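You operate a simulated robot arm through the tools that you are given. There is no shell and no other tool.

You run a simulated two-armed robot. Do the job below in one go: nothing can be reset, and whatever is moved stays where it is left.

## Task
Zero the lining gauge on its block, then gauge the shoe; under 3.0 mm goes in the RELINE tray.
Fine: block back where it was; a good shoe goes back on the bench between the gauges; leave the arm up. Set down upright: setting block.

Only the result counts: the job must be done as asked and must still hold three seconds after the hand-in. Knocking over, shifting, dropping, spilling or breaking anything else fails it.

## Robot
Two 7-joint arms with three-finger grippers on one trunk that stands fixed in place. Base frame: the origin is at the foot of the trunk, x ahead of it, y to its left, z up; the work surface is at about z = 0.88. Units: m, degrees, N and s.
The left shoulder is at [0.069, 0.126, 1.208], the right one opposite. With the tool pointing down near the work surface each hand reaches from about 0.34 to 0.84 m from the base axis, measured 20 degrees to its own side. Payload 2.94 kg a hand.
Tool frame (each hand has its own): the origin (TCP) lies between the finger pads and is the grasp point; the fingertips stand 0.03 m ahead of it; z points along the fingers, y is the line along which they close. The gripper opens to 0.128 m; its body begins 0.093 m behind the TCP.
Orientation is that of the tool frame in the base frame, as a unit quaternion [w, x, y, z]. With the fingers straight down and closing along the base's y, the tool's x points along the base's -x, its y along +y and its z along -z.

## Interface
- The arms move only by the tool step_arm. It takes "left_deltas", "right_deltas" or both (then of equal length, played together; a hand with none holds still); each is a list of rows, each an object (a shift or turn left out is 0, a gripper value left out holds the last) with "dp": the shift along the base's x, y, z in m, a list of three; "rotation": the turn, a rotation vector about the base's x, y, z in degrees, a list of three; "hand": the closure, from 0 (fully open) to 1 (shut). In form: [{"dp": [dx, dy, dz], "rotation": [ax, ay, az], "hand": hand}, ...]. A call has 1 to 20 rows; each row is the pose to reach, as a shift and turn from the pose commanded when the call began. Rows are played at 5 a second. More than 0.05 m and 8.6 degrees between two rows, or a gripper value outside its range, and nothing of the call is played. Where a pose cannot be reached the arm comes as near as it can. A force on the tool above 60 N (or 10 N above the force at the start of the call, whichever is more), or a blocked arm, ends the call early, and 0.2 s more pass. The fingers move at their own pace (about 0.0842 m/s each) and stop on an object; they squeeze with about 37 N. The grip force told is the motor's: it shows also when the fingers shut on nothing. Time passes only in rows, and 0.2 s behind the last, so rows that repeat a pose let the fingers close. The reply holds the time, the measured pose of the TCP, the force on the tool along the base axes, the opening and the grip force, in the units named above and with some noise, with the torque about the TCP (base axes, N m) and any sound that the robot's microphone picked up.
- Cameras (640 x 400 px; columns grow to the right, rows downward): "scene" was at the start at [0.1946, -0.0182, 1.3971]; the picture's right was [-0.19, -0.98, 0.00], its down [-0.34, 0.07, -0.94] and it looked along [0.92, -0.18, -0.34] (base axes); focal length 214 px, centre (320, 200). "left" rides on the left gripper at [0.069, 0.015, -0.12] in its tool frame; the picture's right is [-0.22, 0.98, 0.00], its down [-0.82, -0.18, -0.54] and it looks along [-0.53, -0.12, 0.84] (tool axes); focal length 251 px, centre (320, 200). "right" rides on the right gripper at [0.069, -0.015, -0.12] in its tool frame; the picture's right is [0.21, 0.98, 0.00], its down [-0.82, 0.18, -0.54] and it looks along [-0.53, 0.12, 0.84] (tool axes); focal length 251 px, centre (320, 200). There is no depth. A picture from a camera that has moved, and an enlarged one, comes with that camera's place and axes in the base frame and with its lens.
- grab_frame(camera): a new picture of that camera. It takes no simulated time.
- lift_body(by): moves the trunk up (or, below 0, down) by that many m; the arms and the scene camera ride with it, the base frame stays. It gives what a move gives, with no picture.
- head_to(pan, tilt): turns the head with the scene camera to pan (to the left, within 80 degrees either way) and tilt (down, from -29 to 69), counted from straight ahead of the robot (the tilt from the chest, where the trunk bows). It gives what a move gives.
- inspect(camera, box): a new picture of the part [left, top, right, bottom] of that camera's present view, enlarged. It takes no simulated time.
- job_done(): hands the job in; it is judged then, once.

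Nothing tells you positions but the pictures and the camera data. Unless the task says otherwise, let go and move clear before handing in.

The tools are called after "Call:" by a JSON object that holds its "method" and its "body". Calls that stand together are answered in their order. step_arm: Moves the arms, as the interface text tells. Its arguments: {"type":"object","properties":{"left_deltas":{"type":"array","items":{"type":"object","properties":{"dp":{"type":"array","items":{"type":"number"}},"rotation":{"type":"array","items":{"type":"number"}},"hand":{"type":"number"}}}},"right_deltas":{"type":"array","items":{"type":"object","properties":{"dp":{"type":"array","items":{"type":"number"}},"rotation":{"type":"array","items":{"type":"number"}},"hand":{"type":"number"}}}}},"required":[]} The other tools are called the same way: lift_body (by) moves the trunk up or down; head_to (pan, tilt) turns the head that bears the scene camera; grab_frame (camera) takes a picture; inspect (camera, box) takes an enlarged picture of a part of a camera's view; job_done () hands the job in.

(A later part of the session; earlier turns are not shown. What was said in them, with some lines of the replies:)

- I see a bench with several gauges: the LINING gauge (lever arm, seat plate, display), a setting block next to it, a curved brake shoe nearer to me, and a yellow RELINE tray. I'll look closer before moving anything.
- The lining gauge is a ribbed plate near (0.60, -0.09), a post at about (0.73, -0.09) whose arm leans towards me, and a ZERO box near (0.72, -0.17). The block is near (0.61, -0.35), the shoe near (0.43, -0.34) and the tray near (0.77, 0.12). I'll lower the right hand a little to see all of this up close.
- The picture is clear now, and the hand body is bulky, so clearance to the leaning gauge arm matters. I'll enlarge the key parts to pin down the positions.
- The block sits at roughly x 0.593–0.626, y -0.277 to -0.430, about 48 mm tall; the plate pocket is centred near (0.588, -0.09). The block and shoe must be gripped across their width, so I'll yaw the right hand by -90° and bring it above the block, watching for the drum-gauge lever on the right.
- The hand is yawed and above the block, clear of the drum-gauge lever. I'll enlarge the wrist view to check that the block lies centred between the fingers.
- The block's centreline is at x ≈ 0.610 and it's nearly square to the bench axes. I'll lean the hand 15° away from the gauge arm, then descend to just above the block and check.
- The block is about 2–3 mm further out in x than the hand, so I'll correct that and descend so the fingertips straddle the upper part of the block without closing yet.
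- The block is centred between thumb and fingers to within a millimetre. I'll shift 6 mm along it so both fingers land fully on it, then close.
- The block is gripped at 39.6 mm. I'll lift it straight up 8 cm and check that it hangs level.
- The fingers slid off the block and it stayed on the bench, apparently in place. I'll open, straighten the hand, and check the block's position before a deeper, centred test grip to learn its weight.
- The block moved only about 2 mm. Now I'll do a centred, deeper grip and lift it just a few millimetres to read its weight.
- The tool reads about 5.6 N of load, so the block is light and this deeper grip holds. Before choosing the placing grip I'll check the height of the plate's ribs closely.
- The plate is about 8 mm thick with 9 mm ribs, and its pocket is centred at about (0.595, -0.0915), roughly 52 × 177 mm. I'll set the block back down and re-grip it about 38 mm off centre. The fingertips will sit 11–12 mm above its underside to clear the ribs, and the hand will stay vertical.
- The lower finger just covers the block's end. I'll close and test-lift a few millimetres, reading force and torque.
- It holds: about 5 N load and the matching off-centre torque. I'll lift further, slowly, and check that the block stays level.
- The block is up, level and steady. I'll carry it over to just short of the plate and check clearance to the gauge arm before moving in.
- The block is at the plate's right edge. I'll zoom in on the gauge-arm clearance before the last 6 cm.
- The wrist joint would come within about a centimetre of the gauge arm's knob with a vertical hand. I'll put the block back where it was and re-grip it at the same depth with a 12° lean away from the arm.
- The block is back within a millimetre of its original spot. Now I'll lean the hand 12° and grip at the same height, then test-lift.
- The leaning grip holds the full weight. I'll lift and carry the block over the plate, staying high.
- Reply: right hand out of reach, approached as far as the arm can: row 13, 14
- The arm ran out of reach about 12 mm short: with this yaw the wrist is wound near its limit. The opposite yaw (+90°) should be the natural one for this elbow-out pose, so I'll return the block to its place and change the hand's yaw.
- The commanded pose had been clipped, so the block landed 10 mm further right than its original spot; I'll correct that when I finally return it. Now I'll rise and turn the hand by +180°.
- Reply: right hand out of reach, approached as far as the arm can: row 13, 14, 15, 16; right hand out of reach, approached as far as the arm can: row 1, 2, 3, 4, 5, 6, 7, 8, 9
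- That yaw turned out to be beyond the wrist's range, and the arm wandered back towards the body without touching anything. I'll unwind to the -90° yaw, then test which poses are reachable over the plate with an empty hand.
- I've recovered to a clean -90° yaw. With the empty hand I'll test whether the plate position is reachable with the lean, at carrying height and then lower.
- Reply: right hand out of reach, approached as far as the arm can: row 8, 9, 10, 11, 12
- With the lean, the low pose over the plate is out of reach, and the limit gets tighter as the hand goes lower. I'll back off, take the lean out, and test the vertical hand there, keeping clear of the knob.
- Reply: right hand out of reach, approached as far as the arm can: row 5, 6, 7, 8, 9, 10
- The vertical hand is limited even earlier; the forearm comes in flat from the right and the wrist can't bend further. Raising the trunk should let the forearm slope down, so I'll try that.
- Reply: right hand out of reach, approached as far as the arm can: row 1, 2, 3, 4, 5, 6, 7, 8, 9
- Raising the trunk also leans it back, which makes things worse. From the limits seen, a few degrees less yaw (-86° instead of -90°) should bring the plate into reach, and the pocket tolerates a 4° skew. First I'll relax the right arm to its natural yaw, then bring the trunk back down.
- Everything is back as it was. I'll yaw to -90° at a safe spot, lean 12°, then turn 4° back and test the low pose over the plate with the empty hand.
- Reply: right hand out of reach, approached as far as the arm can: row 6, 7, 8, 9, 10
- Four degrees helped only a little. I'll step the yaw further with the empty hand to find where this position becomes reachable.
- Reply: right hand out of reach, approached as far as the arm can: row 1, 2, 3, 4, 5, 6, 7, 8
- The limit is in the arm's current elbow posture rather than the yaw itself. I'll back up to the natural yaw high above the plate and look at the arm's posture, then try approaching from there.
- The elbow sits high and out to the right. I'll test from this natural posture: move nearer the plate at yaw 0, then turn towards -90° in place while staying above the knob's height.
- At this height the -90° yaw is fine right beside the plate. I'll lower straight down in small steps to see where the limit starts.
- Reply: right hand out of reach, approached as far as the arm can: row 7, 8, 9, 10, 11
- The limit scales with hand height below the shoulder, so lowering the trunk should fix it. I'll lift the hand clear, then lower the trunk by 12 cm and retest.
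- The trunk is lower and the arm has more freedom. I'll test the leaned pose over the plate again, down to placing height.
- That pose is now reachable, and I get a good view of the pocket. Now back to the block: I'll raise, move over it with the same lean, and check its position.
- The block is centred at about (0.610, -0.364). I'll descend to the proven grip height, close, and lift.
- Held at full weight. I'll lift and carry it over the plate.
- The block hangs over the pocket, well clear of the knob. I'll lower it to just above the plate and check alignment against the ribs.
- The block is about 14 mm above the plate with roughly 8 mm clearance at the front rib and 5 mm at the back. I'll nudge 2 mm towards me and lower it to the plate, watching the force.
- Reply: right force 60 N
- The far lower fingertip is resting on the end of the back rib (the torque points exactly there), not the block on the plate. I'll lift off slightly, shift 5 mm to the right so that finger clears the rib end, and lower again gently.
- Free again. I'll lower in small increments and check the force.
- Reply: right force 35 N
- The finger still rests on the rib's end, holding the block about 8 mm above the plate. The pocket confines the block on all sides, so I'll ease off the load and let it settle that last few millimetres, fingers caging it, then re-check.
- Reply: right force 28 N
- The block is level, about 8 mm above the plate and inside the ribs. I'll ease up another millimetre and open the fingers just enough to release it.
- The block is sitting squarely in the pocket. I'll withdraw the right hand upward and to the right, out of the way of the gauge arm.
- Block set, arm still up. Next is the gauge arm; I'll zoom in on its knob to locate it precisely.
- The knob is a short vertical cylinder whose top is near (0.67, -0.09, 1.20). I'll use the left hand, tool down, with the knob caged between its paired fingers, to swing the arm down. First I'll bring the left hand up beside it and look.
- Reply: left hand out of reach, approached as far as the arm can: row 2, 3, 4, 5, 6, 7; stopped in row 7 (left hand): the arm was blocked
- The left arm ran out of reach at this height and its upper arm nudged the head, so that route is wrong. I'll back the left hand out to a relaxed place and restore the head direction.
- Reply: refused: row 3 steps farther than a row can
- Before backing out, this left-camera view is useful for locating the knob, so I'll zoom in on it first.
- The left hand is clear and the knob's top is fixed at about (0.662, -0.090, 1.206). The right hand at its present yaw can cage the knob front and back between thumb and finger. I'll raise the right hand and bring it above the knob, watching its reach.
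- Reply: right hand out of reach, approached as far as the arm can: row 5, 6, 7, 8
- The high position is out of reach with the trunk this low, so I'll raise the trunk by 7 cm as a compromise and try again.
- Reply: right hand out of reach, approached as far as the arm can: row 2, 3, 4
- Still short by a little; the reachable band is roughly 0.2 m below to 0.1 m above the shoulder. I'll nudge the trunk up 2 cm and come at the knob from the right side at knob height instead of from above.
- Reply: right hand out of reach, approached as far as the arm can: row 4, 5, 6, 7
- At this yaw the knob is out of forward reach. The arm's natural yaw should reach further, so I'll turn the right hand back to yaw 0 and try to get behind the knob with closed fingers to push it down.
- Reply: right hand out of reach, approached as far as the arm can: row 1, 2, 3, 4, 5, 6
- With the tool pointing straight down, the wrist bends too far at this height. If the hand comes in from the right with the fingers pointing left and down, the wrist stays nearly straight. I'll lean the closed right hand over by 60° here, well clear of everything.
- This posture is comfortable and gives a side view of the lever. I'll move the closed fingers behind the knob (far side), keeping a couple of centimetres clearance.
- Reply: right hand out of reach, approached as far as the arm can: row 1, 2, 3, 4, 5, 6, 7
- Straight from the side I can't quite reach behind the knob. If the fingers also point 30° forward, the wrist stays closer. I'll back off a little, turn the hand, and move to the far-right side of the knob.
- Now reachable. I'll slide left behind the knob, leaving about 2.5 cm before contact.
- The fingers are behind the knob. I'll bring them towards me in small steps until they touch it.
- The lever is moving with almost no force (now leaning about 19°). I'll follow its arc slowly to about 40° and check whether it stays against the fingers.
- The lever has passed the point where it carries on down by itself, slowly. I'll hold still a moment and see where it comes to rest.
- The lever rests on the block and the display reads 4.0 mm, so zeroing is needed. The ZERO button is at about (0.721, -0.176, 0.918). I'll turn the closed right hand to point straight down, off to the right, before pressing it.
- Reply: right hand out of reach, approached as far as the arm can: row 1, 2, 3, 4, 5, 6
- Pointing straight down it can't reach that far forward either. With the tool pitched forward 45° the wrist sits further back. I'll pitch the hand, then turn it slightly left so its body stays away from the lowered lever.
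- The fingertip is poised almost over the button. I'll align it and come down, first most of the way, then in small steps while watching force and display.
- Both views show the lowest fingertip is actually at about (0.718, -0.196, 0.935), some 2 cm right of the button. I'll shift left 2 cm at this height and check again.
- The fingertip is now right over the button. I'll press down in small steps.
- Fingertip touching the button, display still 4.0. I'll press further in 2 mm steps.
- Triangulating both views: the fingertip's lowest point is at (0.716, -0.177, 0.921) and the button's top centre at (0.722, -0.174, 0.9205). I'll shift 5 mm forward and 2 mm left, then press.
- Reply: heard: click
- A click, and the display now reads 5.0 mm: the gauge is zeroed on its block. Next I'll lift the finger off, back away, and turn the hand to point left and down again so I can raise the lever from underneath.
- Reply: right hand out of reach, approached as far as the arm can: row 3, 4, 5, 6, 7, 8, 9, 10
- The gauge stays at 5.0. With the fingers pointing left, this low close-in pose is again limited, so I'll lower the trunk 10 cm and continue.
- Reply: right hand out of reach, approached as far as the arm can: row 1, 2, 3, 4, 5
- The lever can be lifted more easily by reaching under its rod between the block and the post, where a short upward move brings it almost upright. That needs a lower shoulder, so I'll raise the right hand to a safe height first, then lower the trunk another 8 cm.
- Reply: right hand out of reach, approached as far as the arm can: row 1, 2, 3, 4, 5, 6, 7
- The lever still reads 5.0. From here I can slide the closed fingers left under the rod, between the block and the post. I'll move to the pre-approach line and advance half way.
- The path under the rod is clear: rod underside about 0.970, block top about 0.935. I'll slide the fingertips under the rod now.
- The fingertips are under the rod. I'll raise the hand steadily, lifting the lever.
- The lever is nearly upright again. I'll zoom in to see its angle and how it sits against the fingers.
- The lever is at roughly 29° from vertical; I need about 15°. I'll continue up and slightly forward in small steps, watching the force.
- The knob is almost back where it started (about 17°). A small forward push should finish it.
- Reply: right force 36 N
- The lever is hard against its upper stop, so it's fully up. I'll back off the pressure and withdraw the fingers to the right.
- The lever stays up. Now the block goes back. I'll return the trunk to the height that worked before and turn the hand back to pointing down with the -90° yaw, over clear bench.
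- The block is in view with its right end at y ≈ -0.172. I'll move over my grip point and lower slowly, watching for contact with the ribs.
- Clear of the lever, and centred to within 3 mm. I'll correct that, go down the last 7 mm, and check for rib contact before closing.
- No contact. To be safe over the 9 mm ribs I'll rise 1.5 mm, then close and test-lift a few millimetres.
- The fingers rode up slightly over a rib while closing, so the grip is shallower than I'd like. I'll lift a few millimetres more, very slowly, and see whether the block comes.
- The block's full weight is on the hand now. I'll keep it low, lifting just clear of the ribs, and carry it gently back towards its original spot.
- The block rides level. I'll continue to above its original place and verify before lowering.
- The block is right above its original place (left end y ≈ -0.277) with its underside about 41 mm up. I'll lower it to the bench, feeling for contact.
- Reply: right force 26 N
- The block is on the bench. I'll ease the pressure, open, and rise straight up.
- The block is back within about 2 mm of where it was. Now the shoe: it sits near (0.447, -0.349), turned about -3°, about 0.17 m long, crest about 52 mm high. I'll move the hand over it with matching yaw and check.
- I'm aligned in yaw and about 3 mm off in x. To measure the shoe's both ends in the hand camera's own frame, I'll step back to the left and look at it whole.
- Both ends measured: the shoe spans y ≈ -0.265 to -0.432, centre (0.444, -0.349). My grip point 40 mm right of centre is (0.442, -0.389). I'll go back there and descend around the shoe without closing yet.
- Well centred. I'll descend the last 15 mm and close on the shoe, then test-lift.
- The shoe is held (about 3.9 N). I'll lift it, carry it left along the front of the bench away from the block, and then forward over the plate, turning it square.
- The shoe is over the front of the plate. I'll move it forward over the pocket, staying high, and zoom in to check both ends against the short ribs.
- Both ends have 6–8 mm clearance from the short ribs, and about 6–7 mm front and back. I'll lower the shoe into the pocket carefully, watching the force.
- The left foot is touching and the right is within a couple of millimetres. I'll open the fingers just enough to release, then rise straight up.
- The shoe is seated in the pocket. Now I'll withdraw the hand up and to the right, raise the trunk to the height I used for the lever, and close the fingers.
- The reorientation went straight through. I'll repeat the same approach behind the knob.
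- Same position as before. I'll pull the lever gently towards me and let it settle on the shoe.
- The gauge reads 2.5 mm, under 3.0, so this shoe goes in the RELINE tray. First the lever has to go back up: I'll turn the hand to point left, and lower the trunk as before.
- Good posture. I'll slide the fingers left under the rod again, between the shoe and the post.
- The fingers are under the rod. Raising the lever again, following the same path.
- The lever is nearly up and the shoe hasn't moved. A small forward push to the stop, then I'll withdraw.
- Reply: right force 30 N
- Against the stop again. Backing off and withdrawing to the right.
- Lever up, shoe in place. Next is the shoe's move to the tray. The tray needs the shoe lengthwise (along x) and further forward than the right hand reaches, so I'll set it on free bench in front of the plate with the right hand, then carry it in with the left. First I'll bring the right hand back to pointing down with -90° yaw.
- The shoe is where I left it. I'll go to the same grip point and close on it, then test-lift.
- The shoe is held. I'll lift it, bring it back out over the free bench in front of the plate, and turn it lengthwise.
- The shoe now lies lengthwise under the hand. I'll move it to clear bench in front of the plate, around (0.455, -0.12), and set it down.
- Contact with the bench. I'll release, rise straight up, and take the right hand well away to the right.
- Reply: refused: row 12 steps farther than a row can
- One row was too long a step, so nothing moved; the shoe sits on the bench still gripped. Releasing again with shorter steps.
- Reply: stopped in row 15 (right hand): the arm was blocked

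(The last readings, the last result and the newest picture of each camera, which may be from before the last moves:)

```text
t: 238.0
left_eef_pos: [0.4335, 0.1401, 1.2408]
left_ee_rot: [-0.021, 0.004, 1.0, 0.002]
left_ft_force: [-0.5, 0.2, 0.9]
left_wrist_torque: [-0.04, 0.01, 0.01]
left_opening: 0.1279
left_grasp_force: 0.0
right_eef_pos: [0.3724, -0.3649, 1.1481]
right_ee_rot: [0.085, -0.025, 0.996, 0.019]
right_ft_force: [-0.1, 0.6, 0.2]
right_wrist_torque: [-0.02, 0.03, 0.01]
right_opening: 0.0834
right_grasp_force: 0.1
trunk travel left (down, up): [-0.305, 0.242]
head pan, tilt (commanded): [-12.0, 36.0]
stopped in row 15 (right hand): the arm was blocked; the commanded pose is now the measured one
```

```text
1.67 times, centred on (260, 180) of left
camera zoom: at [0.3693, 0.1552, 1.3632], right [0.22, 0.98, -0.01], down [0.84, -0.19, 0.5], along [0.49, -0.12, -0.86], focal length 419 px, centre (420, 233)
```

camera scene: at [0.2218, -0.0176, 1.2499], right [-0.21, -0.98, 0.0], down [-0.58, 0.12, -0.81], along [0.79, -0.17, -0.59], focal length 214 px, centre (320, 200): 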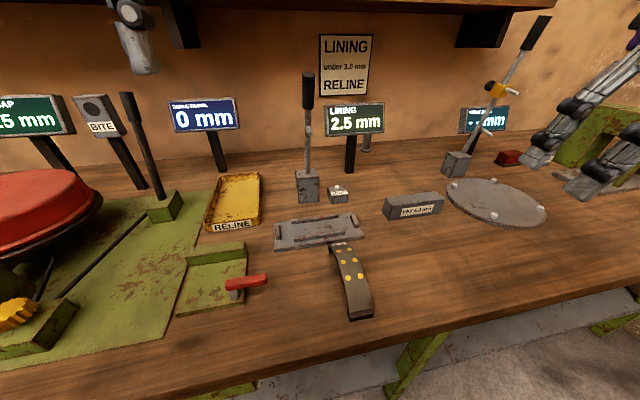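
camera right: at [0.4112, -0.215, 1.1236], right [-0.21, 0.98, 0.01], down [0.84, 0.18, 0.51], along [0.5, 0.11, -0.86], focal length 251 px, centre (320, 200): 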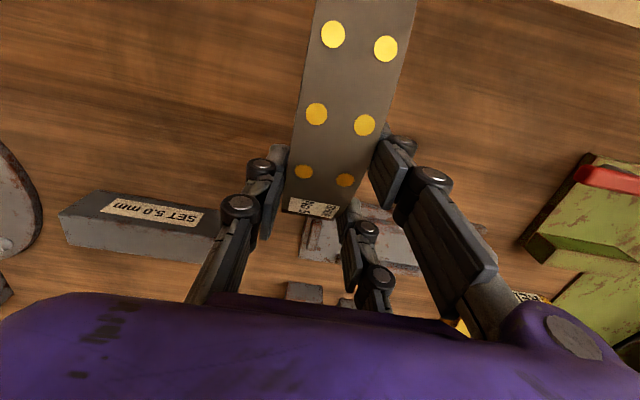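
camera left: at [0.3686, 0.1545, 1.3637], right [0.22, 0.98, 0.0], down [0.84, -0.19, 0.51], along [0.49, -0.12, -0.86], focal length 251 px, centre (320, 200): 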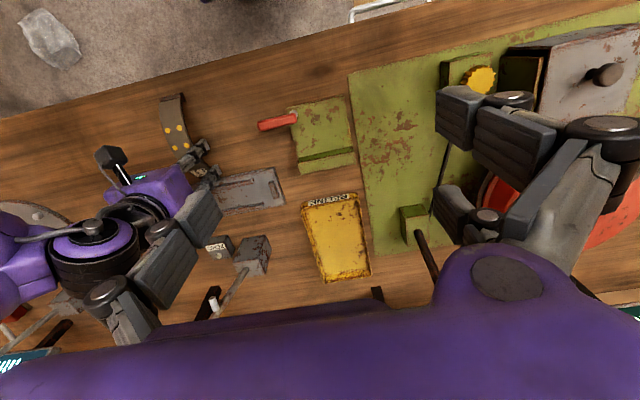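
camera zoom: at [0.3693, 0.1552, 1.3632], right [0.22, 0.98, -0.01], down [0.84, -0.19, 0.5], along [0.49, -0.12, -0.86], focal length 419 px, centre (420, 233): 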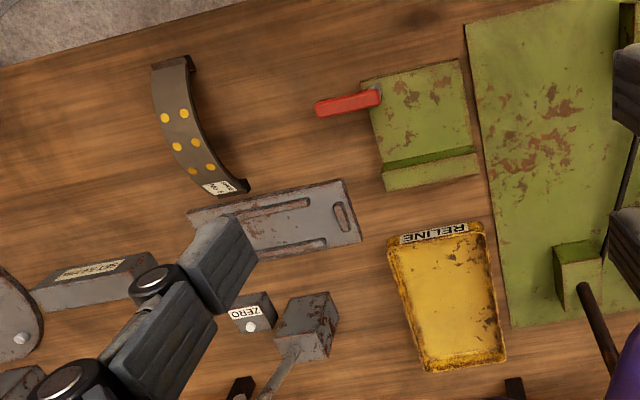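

The shoe now lies along x, centred near (0.460, -0.121), clear of the plate. The right arm was stopped at the end of its retreat, so I'll ease it forward a little. Then I'll bring the left hand over, pitched slightly forward, to a point above the shoe.

Call:
{"method": "step_arm", "body": {"right_deltas": [{"dp": [0.015, -0.005, 0.005]}, {"dp": [0.03, -0.01, 0.01]}, {"dp": [0.04, -0.015, 0.015]}, {"dp": [0.04, -0.015, 0.015]}]}}

Call:
{"method": "step_arm", "body": {"left_deltas": [{"dp": [0, -0.03, -0.02], "rotation": [0, -4, 0]}, {"dp": [0, -0.06, -0.04], "rotation": [0, -8, 0]}, {"dp": [0, -0.09, -0.06], "rotation": [0, -12.4, 0]}, {"dp": [0, -0.12, -0.085], "rotation": [0, -12.4, 0]}, {"dp": [0, -0.15, -0.11], "rotation": [0, -12.4, 0]}, {"dp": [0, -0.18, -0.135], "rotation": [0, -12.4, 0]}, {"dp": [0, -0.21, -0.16], "rotation": [0, -12.4, 0]}, {"dp": [0, -0.24, -0.18], "rotation": [0, -12.4, 0]}, {"dp": [-0.003, -0.261, -0.19], "rotation": [0, -12.4, 0]}, {"dp": [-0.003, -0.261, -0.19], "rotation": [0, -12.4, 0]}]}}

Call:
{"method": "grab_frame", "body": {"camera": "scene"}}

Call:
{"method": "grab_frame", "body": {"camera": "left"}}

```text
t: 239.0
left_eef_pos: [0.4317, 0.1397, 1.2407]
left_ee_rot: [-0.021, 0.004, 1.0, 0.002]
left_ft_force: [0.3, -0.4, 0.5]
left_wrist_torque: [-0.01, 0.01, 0.01]
left_opening: 0.1279
left_grasp_force: 0.1
right_eef_pos: [0.4111, -0.3803, 1.1643]
right_ee_rot: [0.085, -0.025, 0.996, 0.019]
right_ft_force: [-0.2, -1.0, -0.3]
right_wrist_torque: [0.0, 0.02, -0.03]
right_opening: 0.0833
right_grasp_force: 0.1
trunk travel left (down, up): [-0.305, 0.242]
head pan, tilt (commanded): [-12.0, 36.0]
```

```text
t: 241.2
left_eef_pos: [0.4309, -0.1226, 1.0514]
left_ee_rot: [0.087, 0.003, 0.996, 0.002]
left_ft_force: [0.2, -0.2, -0.6]
left_wrist_torque: [-0.03, -0.03, 0.01]
left_opening: 0.128
left_grasp_force: 0.2
right_eef_pos: [0.4113, -0.3806, 1.1636]
right_ee_rot: [0.085, -0.025, 0.996, 0.018]
right_ft_force: [-0.2, 0.3, -0.3]
right_wrist_torque: [0.0, -0.01, -0.01]
right_opening: 0.0833
right_grasp_force: 0.3
trunk travel left (down, up): [-0.305, 0.242]
head pan, tilt (commanded): [-12.0, 36.0]
```

```text
taken
camera scene: at [0.2214, -0.0181, 1.25], right [-0.21, -0.98, 0.0], down [-0.57, 0.12, -0.81], along [0.79, -0.17, -0.59], focal length 214 px, centre (320, 200)
```

scene: 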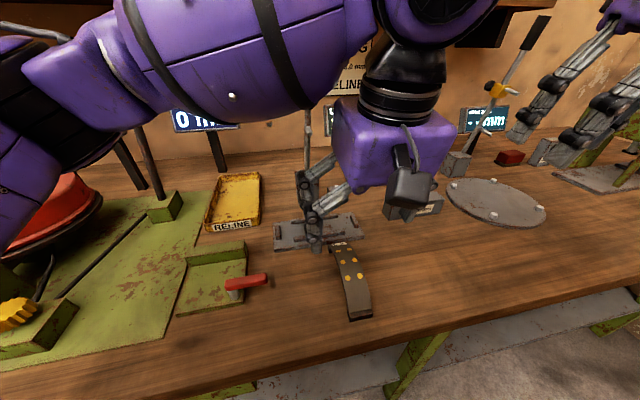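

```text
taken
camera left: at [0.3418, -0.108, 1.1562], right [0.22, 0.98, 0.04], down [0.71, -0.19, 0.67], along [0.67, -0.12, -0.74], focal length 251 px, centre (320, 200)
```

left: 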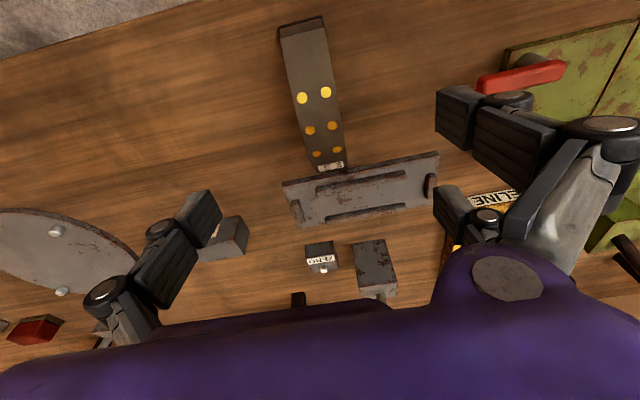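

The left hand is nicely placed: the shoe is centred within 2 mm, grip point about 28 mm behind its crest. I'll open enough, descend to just above grip height, and check.

Call:
{"method": "step_arm", "body": {"left_deltas": [{"dp": [0, 0.001, -0.03], "hand": 0.3}, {"dp": [0, 0.002, -0.06], "hand": 0.3}, {"dp": [0, 0.002, -0.085], "hand": 0.3}, {"dp": [0, 0.002, -0.105], "hand": 0.3}, {"dp": [0, 0.002, -0.113], "hand": 0.3}, {"dp": [0, 0.002, -0.113], "hand": 0.3}]}}

Call:
{"method": "grab_frame", "body": {"camera": "left"}}

Call:
{"method": "inspect", "body": {"camera": "scene", "box": [250, 150, 430, 330]}}

```text
t: 242.6
left_eef_pos: [0.4305, -0.119, 0.9388]
left_ee_rot: [0.087, 0.003, 0.996, 0.002]
left_ft_force: [0.1, 0.3, -0.5]
left_wrist_torque: [0.02, -0.03, 0.0]
left_opening: 0.0892
left_grasp_force: 0.1
right_eef_pos: [0.4114, -0.3796, 1.1643]
right_ee_rot: [0.085, -0.025, 0.996, 0.019]
right_ft_force: [-0.5, -0.1, 0.0]
right_wrist_torque: [0.0, 0.01, 0.0]
right_opening: 0.0831
right_grasp_force: 0.1
trunk travel left (down, up): [-0.305, 0.242]
head pan, tilt (commanded): [-12.0, 36.0]
```

```text
taken
camera left: at [0.3402, -0.1045, 1.0444], right [0.22, 0.97, 0.04], down [0.71, -0.19, 0.67], along [0.67, -0.12, -0.74], focal length 251 px, centre (320, 200)
```

left: 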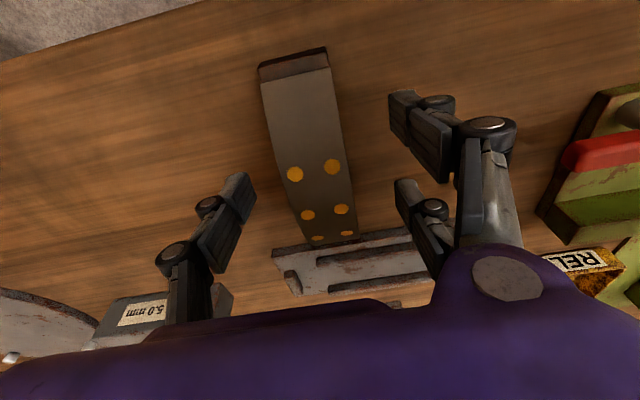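

```text
2.22 times, centred on (340, 240) of scene
camera zoom: at [0.2214, -0.0183, 1.25], right [-0.21, -0.98, 0.0], down [-0.57, 0.12, -0.81], along [0.79, -0.17, -0.59], focal length 477 px, centre (276, 111)
```

zoom: 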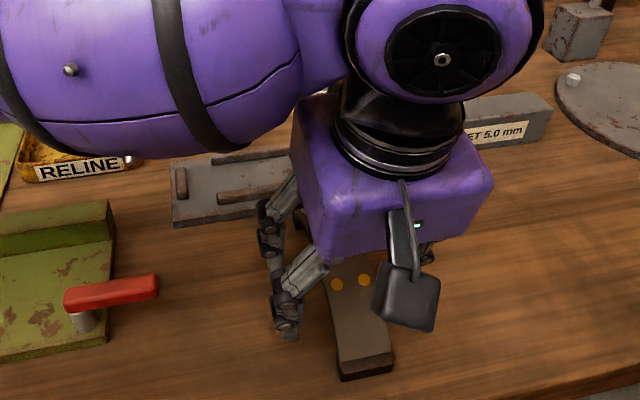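

Call:
{"method": "step_arm", "body": {"left_deltas": [{"dp": [0, 0.0015, -0.009]}, {"dp": [0, 0.0015, -0.0165]}, {"dp": [0, 0.0015, -0.0165], "hand": 0.5}, {"dp": [0, 0.0015, -0.0165], "hand": 0.65}, {"dp": [0, 0.0015, -0.0165], "hand": 0.8}, {"dp": [0, 0.0015, -0.0165], "hand": 1.0}, {"dp": [0, 0.0015, -0.0165], "hand": 1.0}, {"dp": [0, 0.0015, -0.0165], "hand": 1.0}]}}

Call:
{"method": "step_arm", "body": {"left_deltas": [{"dp": [0, 0, 0.003]}, {"dp": [0, 0, 0.006]}, {"dp": [0, 0, 0.009]}, {"dp": [0, 0, 0.009]}]}}

Call:
{"method": "grab_frame", "body": {"camera": "left"}}

```text
t: 244.4
left_eef_pos: [0.4302, -0.1175, 0.9217]
left_ee_rot: [0.086, 0.003, 0.996, 0.003]
left_ft_force: [-0.1, -1.3, 1.2]
left_wrist_torque: [0.06, -0.03, 0.12]
left_opening: 0.0383
left_grasp_force: 36.8
right_eef_pos: [0.4106, -0.3803, 1.1646]
right_ee_rot: [0.085, -0.025, 0.996, 0.019]
right_ft_force: [0.2, -0.4, -0.4]
right_wrist_torque: [-0.03, 0.02, 0.01]
right_opening: 0.0831
right_grasp_force: 0.1
trunk travel left (down, up): [-0.305, 0.242]
head pan, tilt (commanded): [-12.0, 36.0]
```

```text
t: 245.4
left_eef_pos: [0.4308, -0.116, 0.9315]
left_ee_rot: [0.087, 0.003, 0.996, 0.003]
left_ft_force: [0.1, 0.1, -5.3]
left_wrist_torque: [0.0, 0.11, -0.01]
left_opening: 0.0385
left_grasp_force: 37.0
right_eef_pos: [0.4115, -0.3791, 1.1643]
right_ee_rot: [0.085, -0.025, 0.996, 0.018]
right_ft_force: [0.1, 0.1, -0.4]
right_wrist_torque: [0.01, -0.01, 0.0]
right_opening: 0.0831
right_grasp_force: 0.1
trunk travel left (down, up): [-0.305, 0.242]
head pan, tilt (commanded): [-12.0, 36.0]
```

```text
taken
camera left: at [0.3414, -0.1029, 1.0365], right [0.22, 0.98, 0.04], down [0.71, -0.19, 0.67], along [0.67, -0.12, -0.74], focal length 251 px, centre (320, 200)
```

left: 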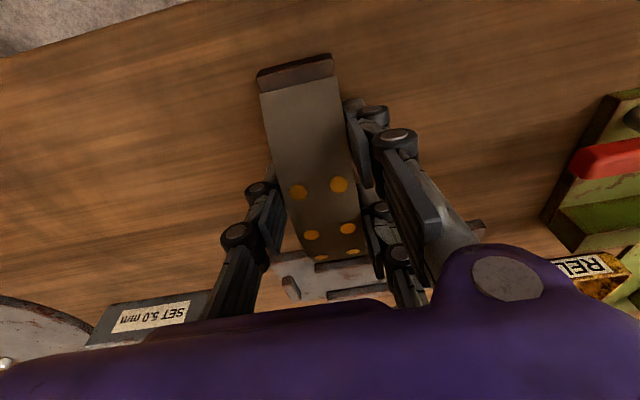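

The left hand holds the shoe firmly. I'll raise it a little, bring the trunk up 12 cm for forward reach, and look at the tray and the space around it.

Call:
{"method": "step_arm", "body": {"left_deltas": [{"dp": [0, 0, 0.01]}, {"dp": [0, 0, 0.022]}, {"dp": [0, 0, 0.035]}, {"dp": [0, 0, 0.035]}]}}

Call:
{"method": "lift_body", "body": {"by": 0.12}}

Call:
{"method": "head_to", "body": {"pan": 5, "tilt": 35}}

Call:
{"method": "grab_frame", "body": {"camera": "scene"}}

Call:
{"method": "grab_frame", "body": {"camera": "left"}}

```text
t: 246.4
left_eef_pos: [0.4305, -0.1172, 0.9665]
left_ee_rot: [0.087, 0.004, 0.996, 0.002]
left_ft_force: [-0.8, -1.1, -4.2]
left_wrist_torque: [-0.01, 0.1, 0.02]
left_opening: 0.0382
left_grasp_force: 37.1
right_eef_pos: [0.4138, -0.382, 1.1651]
right_ee_rot: [0.085, -0.025, 0.996, 0.019]
right_ft_force: [0.4, 1.1, -0.2]
right_wrist_torque: [-0.02, -0.04, -0.01]
right_opening: 0.0831
right_grasp_force: 0.0
trunk travel left (down, up): [-0.305, 0.242]
head pan, tilt (commanded): [-12.0, 36.0]
```

```text
t: 247.9
left_eef_pos: [0.43, -0.1172, 1.0841]
left_ee_rot: [0.086, 0.004, 0.996, 0.003]
left_ft_force: [-0.6, -0.9, -5.3]
left_wrist_torque: [0.03, 0.09, -0.03]
left_opening: 0.0384
left_grasp_force: 37.6
right_eef_pos: [0.4126, -0.3811, 1.2825]
right_ee_rot: [0.084, -0.025, 0.996, 0.018]
right_ft_force: [0.5, -0.4, 0.6]
right_wrist_torque: [0.0, 0.06, -0.02]
right_opening: 0.0829
right_grasp_force: 0.1
trunk travel left (down, up): [-0.425, 0.122]
head pan, tilt (commanded): [-12.0, 36.0]
```

```text
t: 248.7
left_eef_pos: [0.4297, -0.1182, 1.0862]
left_ee_rot: [0.087, 0.003, 0.996, 0.003]
left_ft_force: [-0.5, -0.5, -4.0]
left_wrist_torque: [0.0, 0.14, -0.01]
left_opening: 0.0388
left_grasp_force: 37.0
right_eef_pos: [0.4115, -0.3817, 1.2839]
right_ee_rot: [0.085, -0.026, 0.996, 0.019]
right_ft_force: [-0.8, 0.2, -0.2]
right_wrist_torque: [0.0, 0.0, -0.01]
right_opening: 0.0831
right_grasp_force: 0.0
trunk travel left (down, up): [-0.425, 0.122]
head pan, tilt (commanded): [5.0, 35.0]
```

```text
taken
camera scene: at [0.1912, 0.0074, 1.3733], right [0.09, -1.0, 0.0], down [-0.57, -0.05, -0.82], along [0.82, 0.07, -0.57], focal length 214 px, centre (320, 200)
```

scene: 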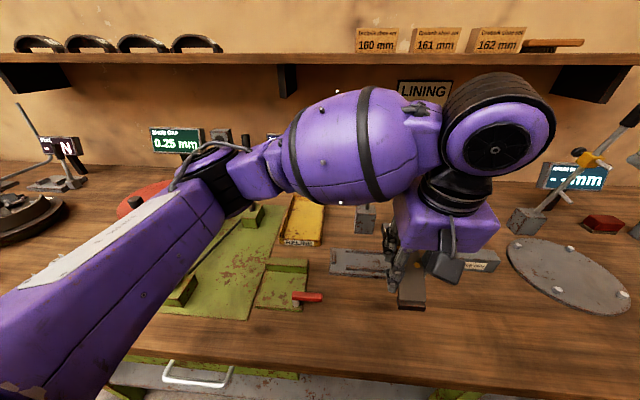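

```text
taken
camera left: at [0.3411, -0.1032, 1.1913], right [0.22, 0.98, 0.04], down [0.71, -0.19, 0.67], along [0.67, -0.12, -0.74], focal length 251 px, centre (320, 200)
```

left: 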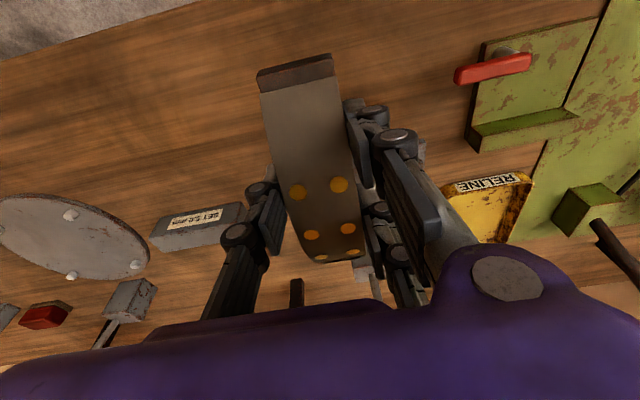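

The left arm's posture is clear. I'll carry the shoe diagonally: left and forward, descending a little, keeping well away from the gauge lever, and stop short of the tray to check.

Call:
{"method": "step_arm", "body": {"left_deltas": [{"dp": [0.0, 0.03, -0.005]}, {"dp": [0.005, 0.06, -0.015]}, {"dp": [0.01, 0.09, -0.025]}, {"dp": [0.025, 0.12, -0.035]}, {"dp": [0.045, 0.15, -0.045]}, {"dp": [0.065, 0.175, -0.055]}, {"dp": [0.09, 0.2, -0.065]}, {"dp": [0.115, 0.215, -0.075]}, {"dp": [0.14, 0.225, -0.08]}, {"dp": [0.165, 0.229, -0.085]}, {"dp": [0.165, 0.229, -0.085]}]}}

Call:
{"method": "grab_frame", "body": {"camera": "scene"}}

Call:
{"method": "grab_frame", "body": {"camera": "left"}}

```text
t: 251.1
left_eef_pos: [0.5954, 0.1095, 1.0016]
left_ee_rot: [0.087, 0.003, 0.996, 0.002]
left_ft_force: [-0.6, -0.9, -4.5]
left_wrist_torque: [-0.01, 0.1, 0.01]
left_opening: 0.0384
left_grasp_force: 37.3
right_eef_pos: [0.411, -0.3807, 1.284]
right_ee_rot: [0.086, -0.025, 0.996, 0.019]
right_ft_force: [-1.3, 0.5, -0.9]
right_wrist_torque: [0.02, -0.03, -0.03]
right_opening: 0.0832
right_grasp_force: 0.1
trunk travel left (down, up): [-0.425, 0.122]
head pan, tilt (commanded): [5.0, 35.0]
```

```text
taken
camera scene: at [0.1908, 0.0077, 1.3734], right [0.09, -1.0, 0.0], down [-0.57, -0.05, -0.82], along [0.82, 0.07, -0.57], focal length 214 px, centre (320, 200)
```

scene: 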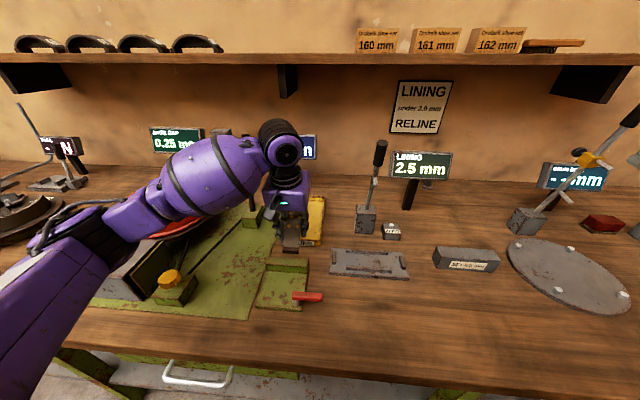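

```text
taken
camera left: at [0.5063, 0.1254, 1.1079], right [0.22, 0.98, 0.04], down [0.71, -0.19, 0.67], along [0.67, -0.12, -0.74], focal length 251 px, centre (320, 200)
```

left: 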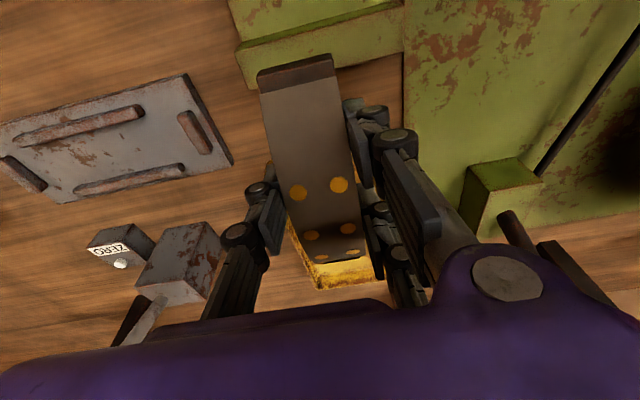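

No reach trouble at all. Before moving in over the tray I'll check the black lever standing to its left and the tray position.

Call:
{"method": "inspect", "body": {"camera": "left", "box": [240, 140, 640, 340]}}

Call:
{"method": "inspect", "body": {"camera": "scene", "box": [200, 110, 360, 270]}}

Call:
{"method": "grab_frame", "body": {"camera": "right"}}

```text
1.60 times, centred on (440, 240) of left
camera zoom: at [0.5063, 0.1254, 1.1079], right [0.22, 0.98, 0.04], down [0.71, -0.19, 0.67], along [0.67, -0.12, -0.74], focal length 402 px, centre (128, 136)
```

zoom: 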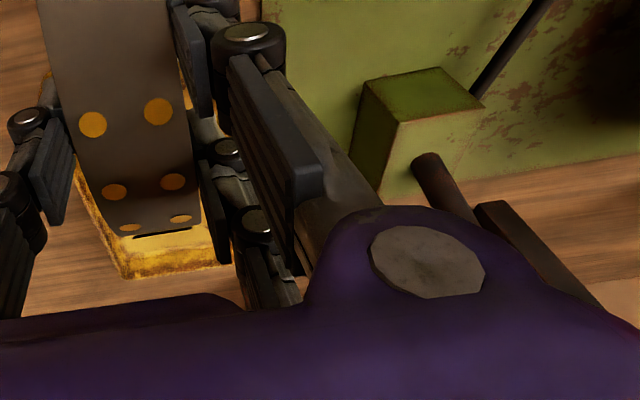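

```text
2.50 times, centred on (280, 190) of scene
camera zoom: at [0.1908, 0.0077, 1.3734], right [0.09, -1.0, 0.0], down [-0.57, -0.05, -0.82], along [0.82, 0.07, -0.57], focal length 536 px, centre (420, 225)
```

zoom: 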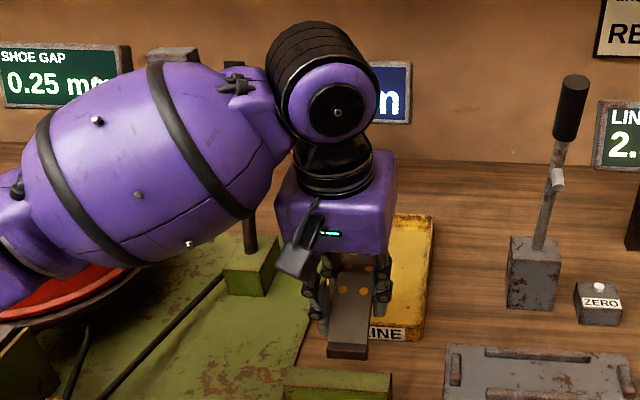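

```text
taken
camera right: at [0.3242, -0.4027, 1.3895], right [-0.26, 0.96, 0.0], down [0.71, 0.2, 0.68], along [0.66, 0.18, -0.73], focal length 251 px, centre (320, 200)
```

right: 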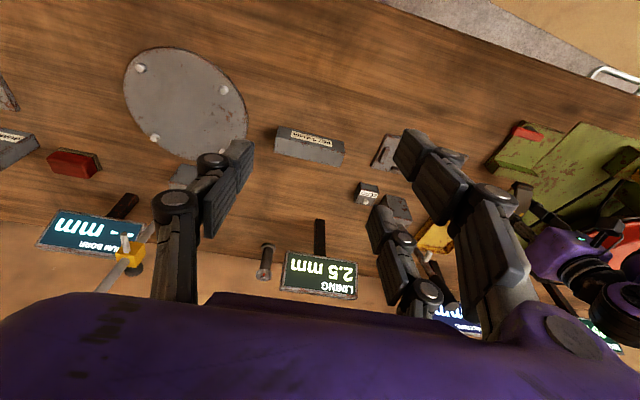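

The black lever stands at about (0.74, 0.287), well clear of where my hand and forearm will go. I'll move forward over the tray at this height.

Call:
{"method": "step_arm", "body": {"left_deltas": [{"dp": [0.025, 0.001, 0]}, {"dp": [0.05, 0.002, 0]}, {"dp": [0.075, 0.002, 0]}, {"dp": [0.1, 0.002, 0]}, {"dp": [0.122, 0.002, 0]}, {"dp": [0.122, 0.002, 0]}]}}

Call:
{"method": "grab_frame", "body": {"camera": "left"}}

Call:
{"method": "inspect", "body": {"camera": "scene", "box": [220, 120, 360, 260]}}

```text
t: 252.5
left_eef_pos: [0.717, 0.1134, 1.0011]
left_ee_rot: [0.087, 0.004, 0.996, 0.002]
left_ft_force: [0.1, 0.9, -4.2]
left_wrist_torque: [-0.01, 0.1, -0.02]
left_opening: 0.0385
left_grasp_force: 36.9
right_eef_pos: [0.412, -0.3811, 1.2847]
right_ee_rot: [0.085, -0.026, 0.996, 0.018]
right_ft_force: [-1.6, -0.4, -0.3]
right_wrist_torque: [0.03, 0.03, 0.01]
right_opening: 0.0832
right_grasp_force: 0.1
trunk travel left (down, up): [-0.425, 0.122]
head pan, tilt (commanded): [5.0, 35.0]
```

```text
taken
camera left: at [0.6284, 0.1278, 1.1071], right [0.22, 0.98, 0.04], down [0.71, -0.19, 0.67], along [0.67, -0.12, -0.74], focal length 251 px, centre (320, 200)
```

left: 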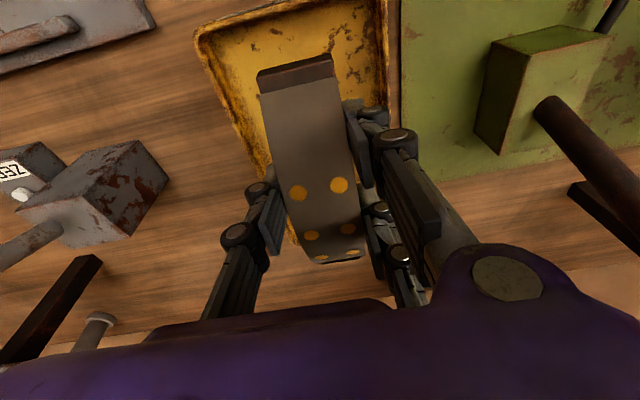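

```text
2.86 times, centred on (290, 190) of scene
camera zoom: at [0.1911, 0.0078, 1.3733], right [0.09, -1.0, 0.0], down [-0.57, -0.05, -0.82], along [0.82, 0.07, -0.57], focal length 613 px, centre (406, 229)
```

zoom: 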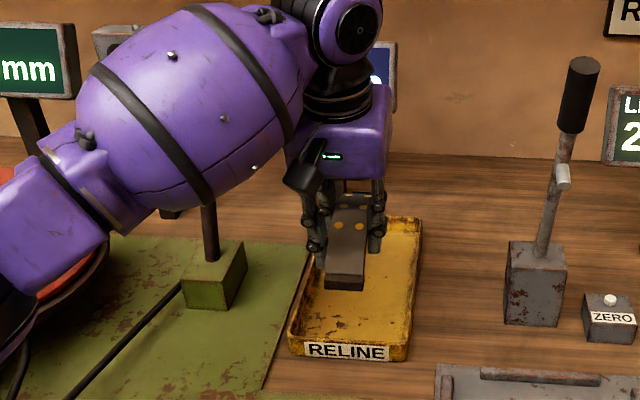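

The shoe hangs inside the tray's outline: side margins about 2 cm beyond the fingers, near end about 1 cm from the front wall. I'll go 12 mm further forward and lower it, stopping just above the floor.

Call:
{"method": "step_arm", "body": {"left_deltas": [{"dp": [0.006, -0.001, -0.01]}, {"dp": [0.012, -0.002, -0.025]}, {"dp": [0.012, -0.002, -0.04]}, {"dp": [0.012, -0.002, -0.055]}, {"dp": [0.012, -0.002, -0.064]}, {"dp": [0.012, -0.002, -0.064]}]}}

Call:
{"method": "grab_frame", "body": {"camera": "left"}}

Call:
{"method": "inspect", "body": {"camera": "scene", "box": [230, 140, 350, 260]}}

```text
t: 253.9
left_eef_pos: [0.7284, 0.1113, 0.9366]
left_ee_rot: [0.087, 0.004, 0.996, 0.002]
left_ft_force: [0.2, 0.2, -3.6]
left_wrist_torque: [0.01, 0.11, -0.02]
left_opening: 0.0382
left_grasp_force: 37.6
right_eef_pos: [0.4123, -0.3805, 1.2846]
right_ee_rot: [0.085, -0.025, 0.996, 0.018]
right_ft_force: [0.0, -0.2, -0.3]
right_wrist_torque: [-0.03, 0.04, 0.0]
right_opening: 0.0832
right_grasp_force: 0.2
trunk travel left (down, up): [-0.425, 0.122]
head pan, tilt (commanded): [5.0, 35.0]
```

```text
taken
camera left: at [0.6395, 0.1263, 1.0423], right [0.22, 0.98, 0.04], down [0.71, -0.19, 0.67], along [0.67, -0.12, -0.74], focal length 251 px, centre (320, 200)
```

left: 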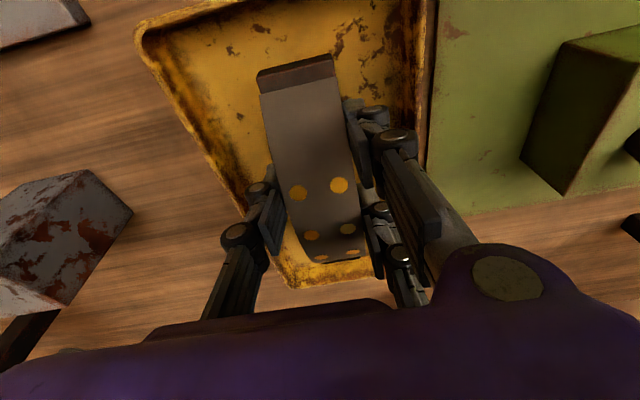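

```text
3.33 times, centred on (290, 200) of scene
camera zoom: at [0.1914, 0.0077, 1.3733], right [0.09, -1.0, 0.0], down [-0.57, -0.05, -0.82], along [0.82, 0.07, -0.57], focal length 715 px, centre (420, 200)
```

zoom: 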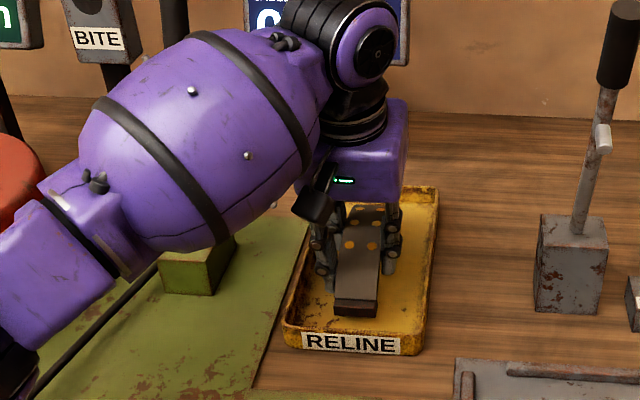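

The shoe is inside the tray just above its floor. Lowering the last millimetres until it touches.

Call:
{"method": "step_arm", "body": {"left_deltas": [{"dp": [0, 0, -0.003]}, {"dp": [0, 0, -0.006]}, {"dp": [0, 0, -0.006]}]}}

Call:
{"method": "step_arm", "body": {"left_deltas": [{"dp": [0, 0, -0.002]}, {"dp": [0, 0, -0.003]}, {"dp": [0, 0, -0.003]}]}}

```text
t: 254.7
left_eef_pos: [0.7293, 0.1121, 0.9302]
left_ee_rot: [0.087, 0.003, 0.996, 0.003]
left_ft_force: [-0.3, 0.9, -5.0]
left_wrist_torque: [-0.01, 0.12, -0.01]
left_opening: 0.0383
left_grasp_force: 36.7
right_eef_pos: [0.4118, -0.3815, 1.2847]
right_ee_rot: [0.085, -0.025, 0.996, 0.018]
right_ft_force: [-0.1, 0.2, 0.8]
right_wrist_torque: [0.0, -0.02, -0.01]
right_opening: 0.0831
right_grasp_force: 0.0
trunk travel left (down, up): [-0.425, 0.122]
head pan, tilt (commanded): [5.0, 35.0]
```

```text
t: 255.5
left_eef_pos: [0.7289, 0.1124, 0.9273]
left_ee_rot: [0.087, 0.003, 0.996, 0.003]
left_ft_force: [-0.7, -0.4, -4.3]
left_wrist_torque: [-0.01, 0.08, 0.01]
left_opening: 0.0384
left_grasp_force: 37.7
right_eef_pos: [0.4115, -0.3807, 1.2842]
right_ee_rot: [0.085, -0.027, 0.996, 0.018]
right_ft_force: [-0.5, -0.3, -0.1]
right_wrist_torque: [-0.03, 0.01, -0.02]
right_opening: 0.0832
right_grasp_force: 0.1
trunk travel left (down, up): [-0.425, 0.122]
head pan, tilt (commanded): [5.0, 35.0]
```

Call:
{"method": "step_arm", "body": {"left_deltas": [{"dp": [0, 0, -0.0015]}, {"dp": [0, 0, -0.003]}, {"dp": [0, 0, -0.003]}]}}

```text
t: 256.3
left_eef_pos: [0.7287, 0.111, 0.9246]
left_ee_rot: [0.088, 0.004, 0.996, 0.002]
left_ft_force: [2.7, 0.4, 7.2]
left_wrist_torque: [0.29, 0.54, -0.12]
left_opening: 0.0382
left_grasp_force: 37.1
right_eef_pos: [0.4118, -0.3805, 1.2833]
right_ee_rot: [0.085, -0.026, 0.996, 0.019]
right_ft_force: [0.2, -0.4, -1.0]
right_wrist_torque: [-0.02, -0.01, 0.02]
right_opening: 0.083
right_grasp_force: 0.0
trunk travel left (down, up): [-0.425, 0.122]
head pan, tilt (commanded): [5.0, 35.0]
```

Contact with the tray floor. I'll open just a little so the fingers stay clear of the tray walls, then rise straight up.

Call:
{"method": "step_arm", "body": {"left_deltas": [{"dp": [0, 0, 0.0005]}, {"dp": [0, 0, 0.0005], "hand": 0.62}, {"dp": [0, 0, 0.0005], "hand": 0.56}, {"dp": [0, 0, 0.0005], "hand": 0.56}, {"dp": [0, 0, 0.01], "hand": 0.56}, {"dp": [0, 0, 0.03], "hand": 0.56}, {"dp": [0, 0, 0.06], "hand": 0.56}, {"dp": [-0.005, 0, 0.1], "hand": 0.56}, {"dp": [-0.005, 0, 0.1], "hand": 0.56}]}}

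Call:
{"method": "grab_frame", "body": {"camera": "left"}}

Call:
{"method": "inspect", "body": {"camera": "scene", "box": [230, 140, 350, 260]}}

```text
t: 258.3
left_eef_pos: [0.7236, 0.1132, 1.0242]
left_ee_rot: [0.087, 0.004, 0.996, 0.002]
left_ft_force: [1.2, -0.8, -0.8]
left_wrist_torque: [-0.03, 0.02, 0.01]
left_opening: 0.0564
left_grasp_force: 0.1
right_eef_pos: [0.4118, -0.3802, 1.2831]
right_ee_rot: [0.086, -0.026, 0.996, 0.019]
right_ft_force: [-1.1, 0.0, 0.3]
right_wrist_torque: [0.0, -0.01, 0.02]
right_opening: 0.0832
right_grasp_force: 0.1
trunk travel left (down, up): [-0.425, 0.122]
head pan, tilt (commanded): [5.0, 35.0]
```

```text
taken
camera left: at [0.6347, 0.1275, 1.1303], right [0.22, 0.98, 0.04], down [0.71, -0.19, 0.67], along [0.67, -0.12, -0.74], focal length 251 px, centre (320, 200)
```

left: 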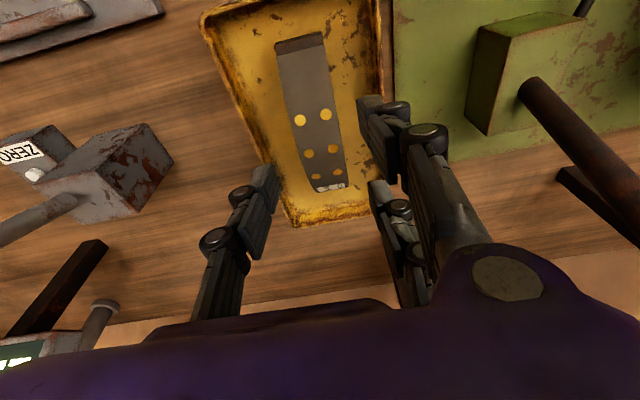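

```text
3.33 times, centred on (290, 200) of scene
camera zoom: at [0.1915, 0.0078, 1.3732], right [0.09, -1.0, 0.0], down [-0.57, -0.05, -0.82], along [0.82, 0.07, -0.57], focal length 715 px, centre (420, 200)
```

zoom: 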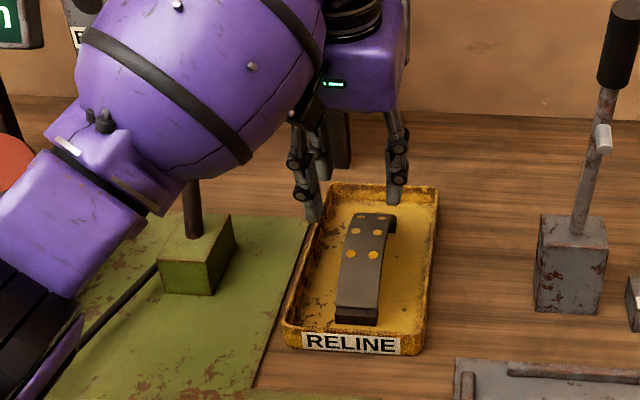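

The shoe lies flat inside the RELINE tray. I'll back the left hand out the way it came.

Call:
{"method": "step_arm", "body": {"left_deltas": [{"dp": [-0.02, 0, 0.01]}, {"dp": [-0.05, 0, 0.02]}, {"dp": [-0.085, 0, 0.03]}, {"dp": [-0.12, 0, 0.04]}, {"dp": [-0.15, 0.005, 0.06]}, {"dp": [-0.18, 0.01, 0.085]}, {"dp": [-0.21, 0.015, 0.11]}, {"dp": [-0.24, 0.02, 0.135]}, {"dp": [-0.27, 0.025, 0.16]}, {"dp": [-0.27, 0.025, 0.16]}]}}

Call:
{"method": "head_to", "body": {"pan": -10, "tilt": 30}}

Call:
{"method": "grab_frame", "body": {"camera": "scene"}}

Call:
{"method": "inspect", "body": {"camera": "scene", "box": [200, 100, 480, 300]}}

```text
t: 260.5
left_eef_pos: [0.4552, 0.1367, 1.1852]
left_ee_rot: [0.087, 0.003, 0.996, 0.003]
left_ft_force: [-0.2, -0.2, 0.0]
left_wrist_torque: [0.01, 0.01, 0.01]
left_opening: 0.0565
left_grasp_force: 0.1
right_eef_pos: [0.4135, -0.3801, 1.2834]
right_ee_rot: [0.085, -0.026, 0.996, 0.018]
right_ft_force: [0.5, -0.4, 0.2]
right_wrist_torque: [0.0, 0.03, 0.02]
right_opening: 0.0833
right_grasp_force: 0.0
trunk travel left (down, up): [-0.425, 0.122]
head pan, tilt (commanded): [5.0, 35.0]
```

```text
t: 261.3
left_eef_pos: [0.4542, 0.137, 1.1851]
left_ee_rot: [0.087, 0.003, 0.996, 0.003]
left_ft_force: [-0.4, 0.1, 0.1]
left_wrist_torque: [0.0, 0.04, -0.02]
left_opening: 0.0561
left_grasp_force: 0.1
right_eef_pos: [0.4111, -0.3808, 1.2831]
right_ee_rot: [0.085, -0.026, 0.996, 0.018]
right_ft_force: [0.2, -1.0, 0.3]
right_wrist_torque: [0.0, 0.0, -0.01]
right_opening: 0.0832
right_grasp_force: 0.1
trunk travel left (down, up): [-0.425, 0.122]
head pan, tilt (commanded): [-10.0, 30.0]
```

```text
taken
camera scene: at [0.1921, -0.0157, 1.3811], right [-0.17, -0.98, 0.0], down [-0.49, 0.09, -0.87], along [0.85, -0.15, -0.5], focal length 214 px, centre (320, 200)
```

scene: 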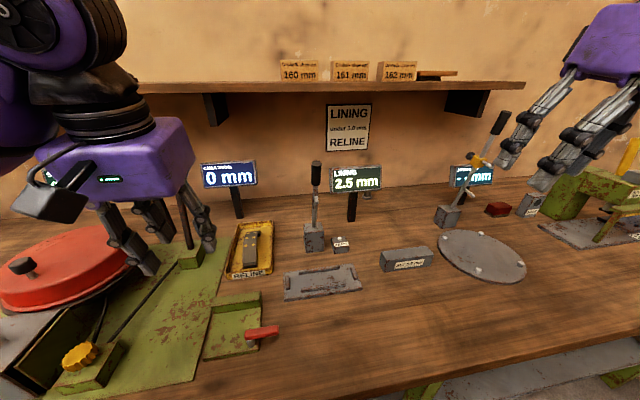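

```text
2.00 times, centred on (340, 200) of scene
camera zoom: at [0.1921, -0.0157, 1.3811], right [-0.17, -0.98, 0.0], down [-0.49, 0.09, -0.87], along [0.85, -0.15, -0.5], focal length 429 px, centre (280, 200)
```

zoom: 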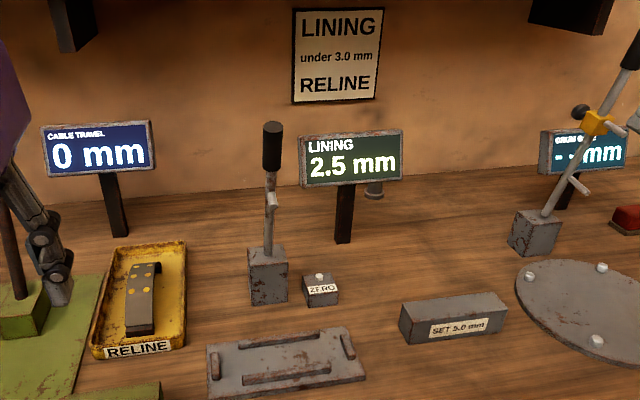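

Everything looks right: shoe in the tray, lever up, block back, plate empty. I'll set the head as at the start and compare the block's position with the original view.

Call:
{"method": "head_to", "body": {"pan": -12, "tilt": 38}}

Call:
{"method": "inspect", "body": {"camera": "scene", "box": [270, 185, 430, 285]}}

Call:
{"method": "inspect", "body": {"camera": "scene", "box": [270, 110, 390, 185]}}

Call:
{"method": "inspect", "body": {"camera": "scene", "box": [190, 170, 350, 270]}}

```text
t: 262.0
left_eef_pos: [0.4557, 0.1366, 1.1858]
left_ee_rot: [0.088, 0.003, 0.996, 0.002]
left_ft_force: [0.1, 0.2, 0.0]
left_wrist_torque: [-0.01, 0.02, 0.01]
left_opening: 0.0564
left_grasp_force: 0.1
right_eef_pos: [0.4122, -0.3814, 1.2841]
right_ee_rot: [0.085, -0.026, 0.996, 0.018]
right_ft_force: [-0.2, -1.1, 0.2]
right_wrist_torque: [0.01, 0.02, 0.0]
right_opening: 0.0833
right_grasp_force: 0.2
trunk travel left (down, up): [-0.425, 0.122]
head pan, tilt (commanded): [-12.0, 38.0]
```

```text
4.00 times, centred on (350, 235) of scene
camera zoom: at [0.1877, -0.018, 1.3688], right [-0.21, -0.98, 0.0], down [-0.6, 0.13, -0.79], along [0.77, -0.16, -0.62], focal length 858 px, centre (200, 60)
```

zoom: 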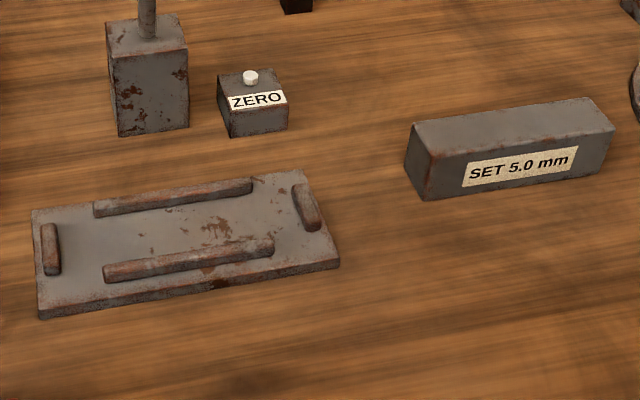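

```text
5.33 times, centred on (330, 148) of scene
camera zoom: at [0.1877, -0.018, 1.3688], right [-0.21, -0.98, 0.0], down [-0.6, 0.13, -0.79], along [0.77, -0.16, -0.62], focal length 1144 px, centre (267, 480)
```

zoom: 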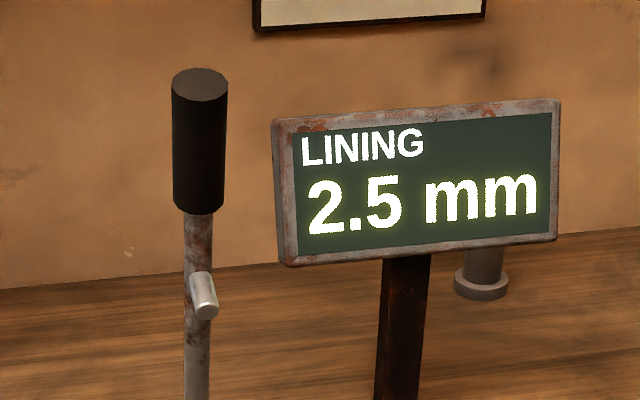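

```text
4.00 times, centred on (270, 220) of scene
camera zoom: at [0.1877, -0.018, 1.3688], right [-0.21, -0.98, 0.0], down [-0.6, 0.13, -0.79], along [0.77, -0.16, -0.62], focal length 858 px, centre (520, 120)
```

zoom: 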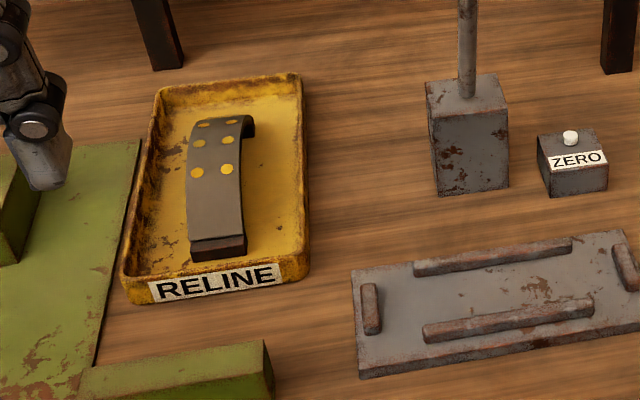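

Compared with the first pictures, the block is within about 2 mm of its place and upright, the plate and ZERO box are where they were, the lever is up, and the tray hasn't moved. The shoe (2.5 mm) is in the RELINE tray and both hands are clear, so I'm handing in.

Call:
{"method": "job_done", "body": {}}

```text
The job is handed in.
```

The shoe gauged 2.5 mm, under the 3.0 mm limit, so it is now lying flat in the RELINE tray. I've handed the job in; no verdict came back.

- **Zeroing:** the gauge read 4.0 mm on its setting block before I pressed ZERO. After the press it clicked and read 5.0 mm, matching the block's label.
- **Setting block:** it stands upright, about 2 mm from where it started. While moving it I let it drop about 8 mm into the gauge's pocket and set it down once about 10 mm off. I corrected that when I put it back.
- **Gauge arm:** it is up and staying there, within about 1° of its starting angle. Both times I lowered it, it fell the last part onto the piece by its own weight.
- **Rest of the bench:** in the last pictures the gauge plate, ZERO box and tray are where they started, and nothing else looks disturbed. Both hands are empty and clear.

Early on, the left arm nudged the robot's own head while reaching; I backed it out and re-aimed the head. The right arm was also stopped once while backing away, with nothing of the bench near it that I could see.
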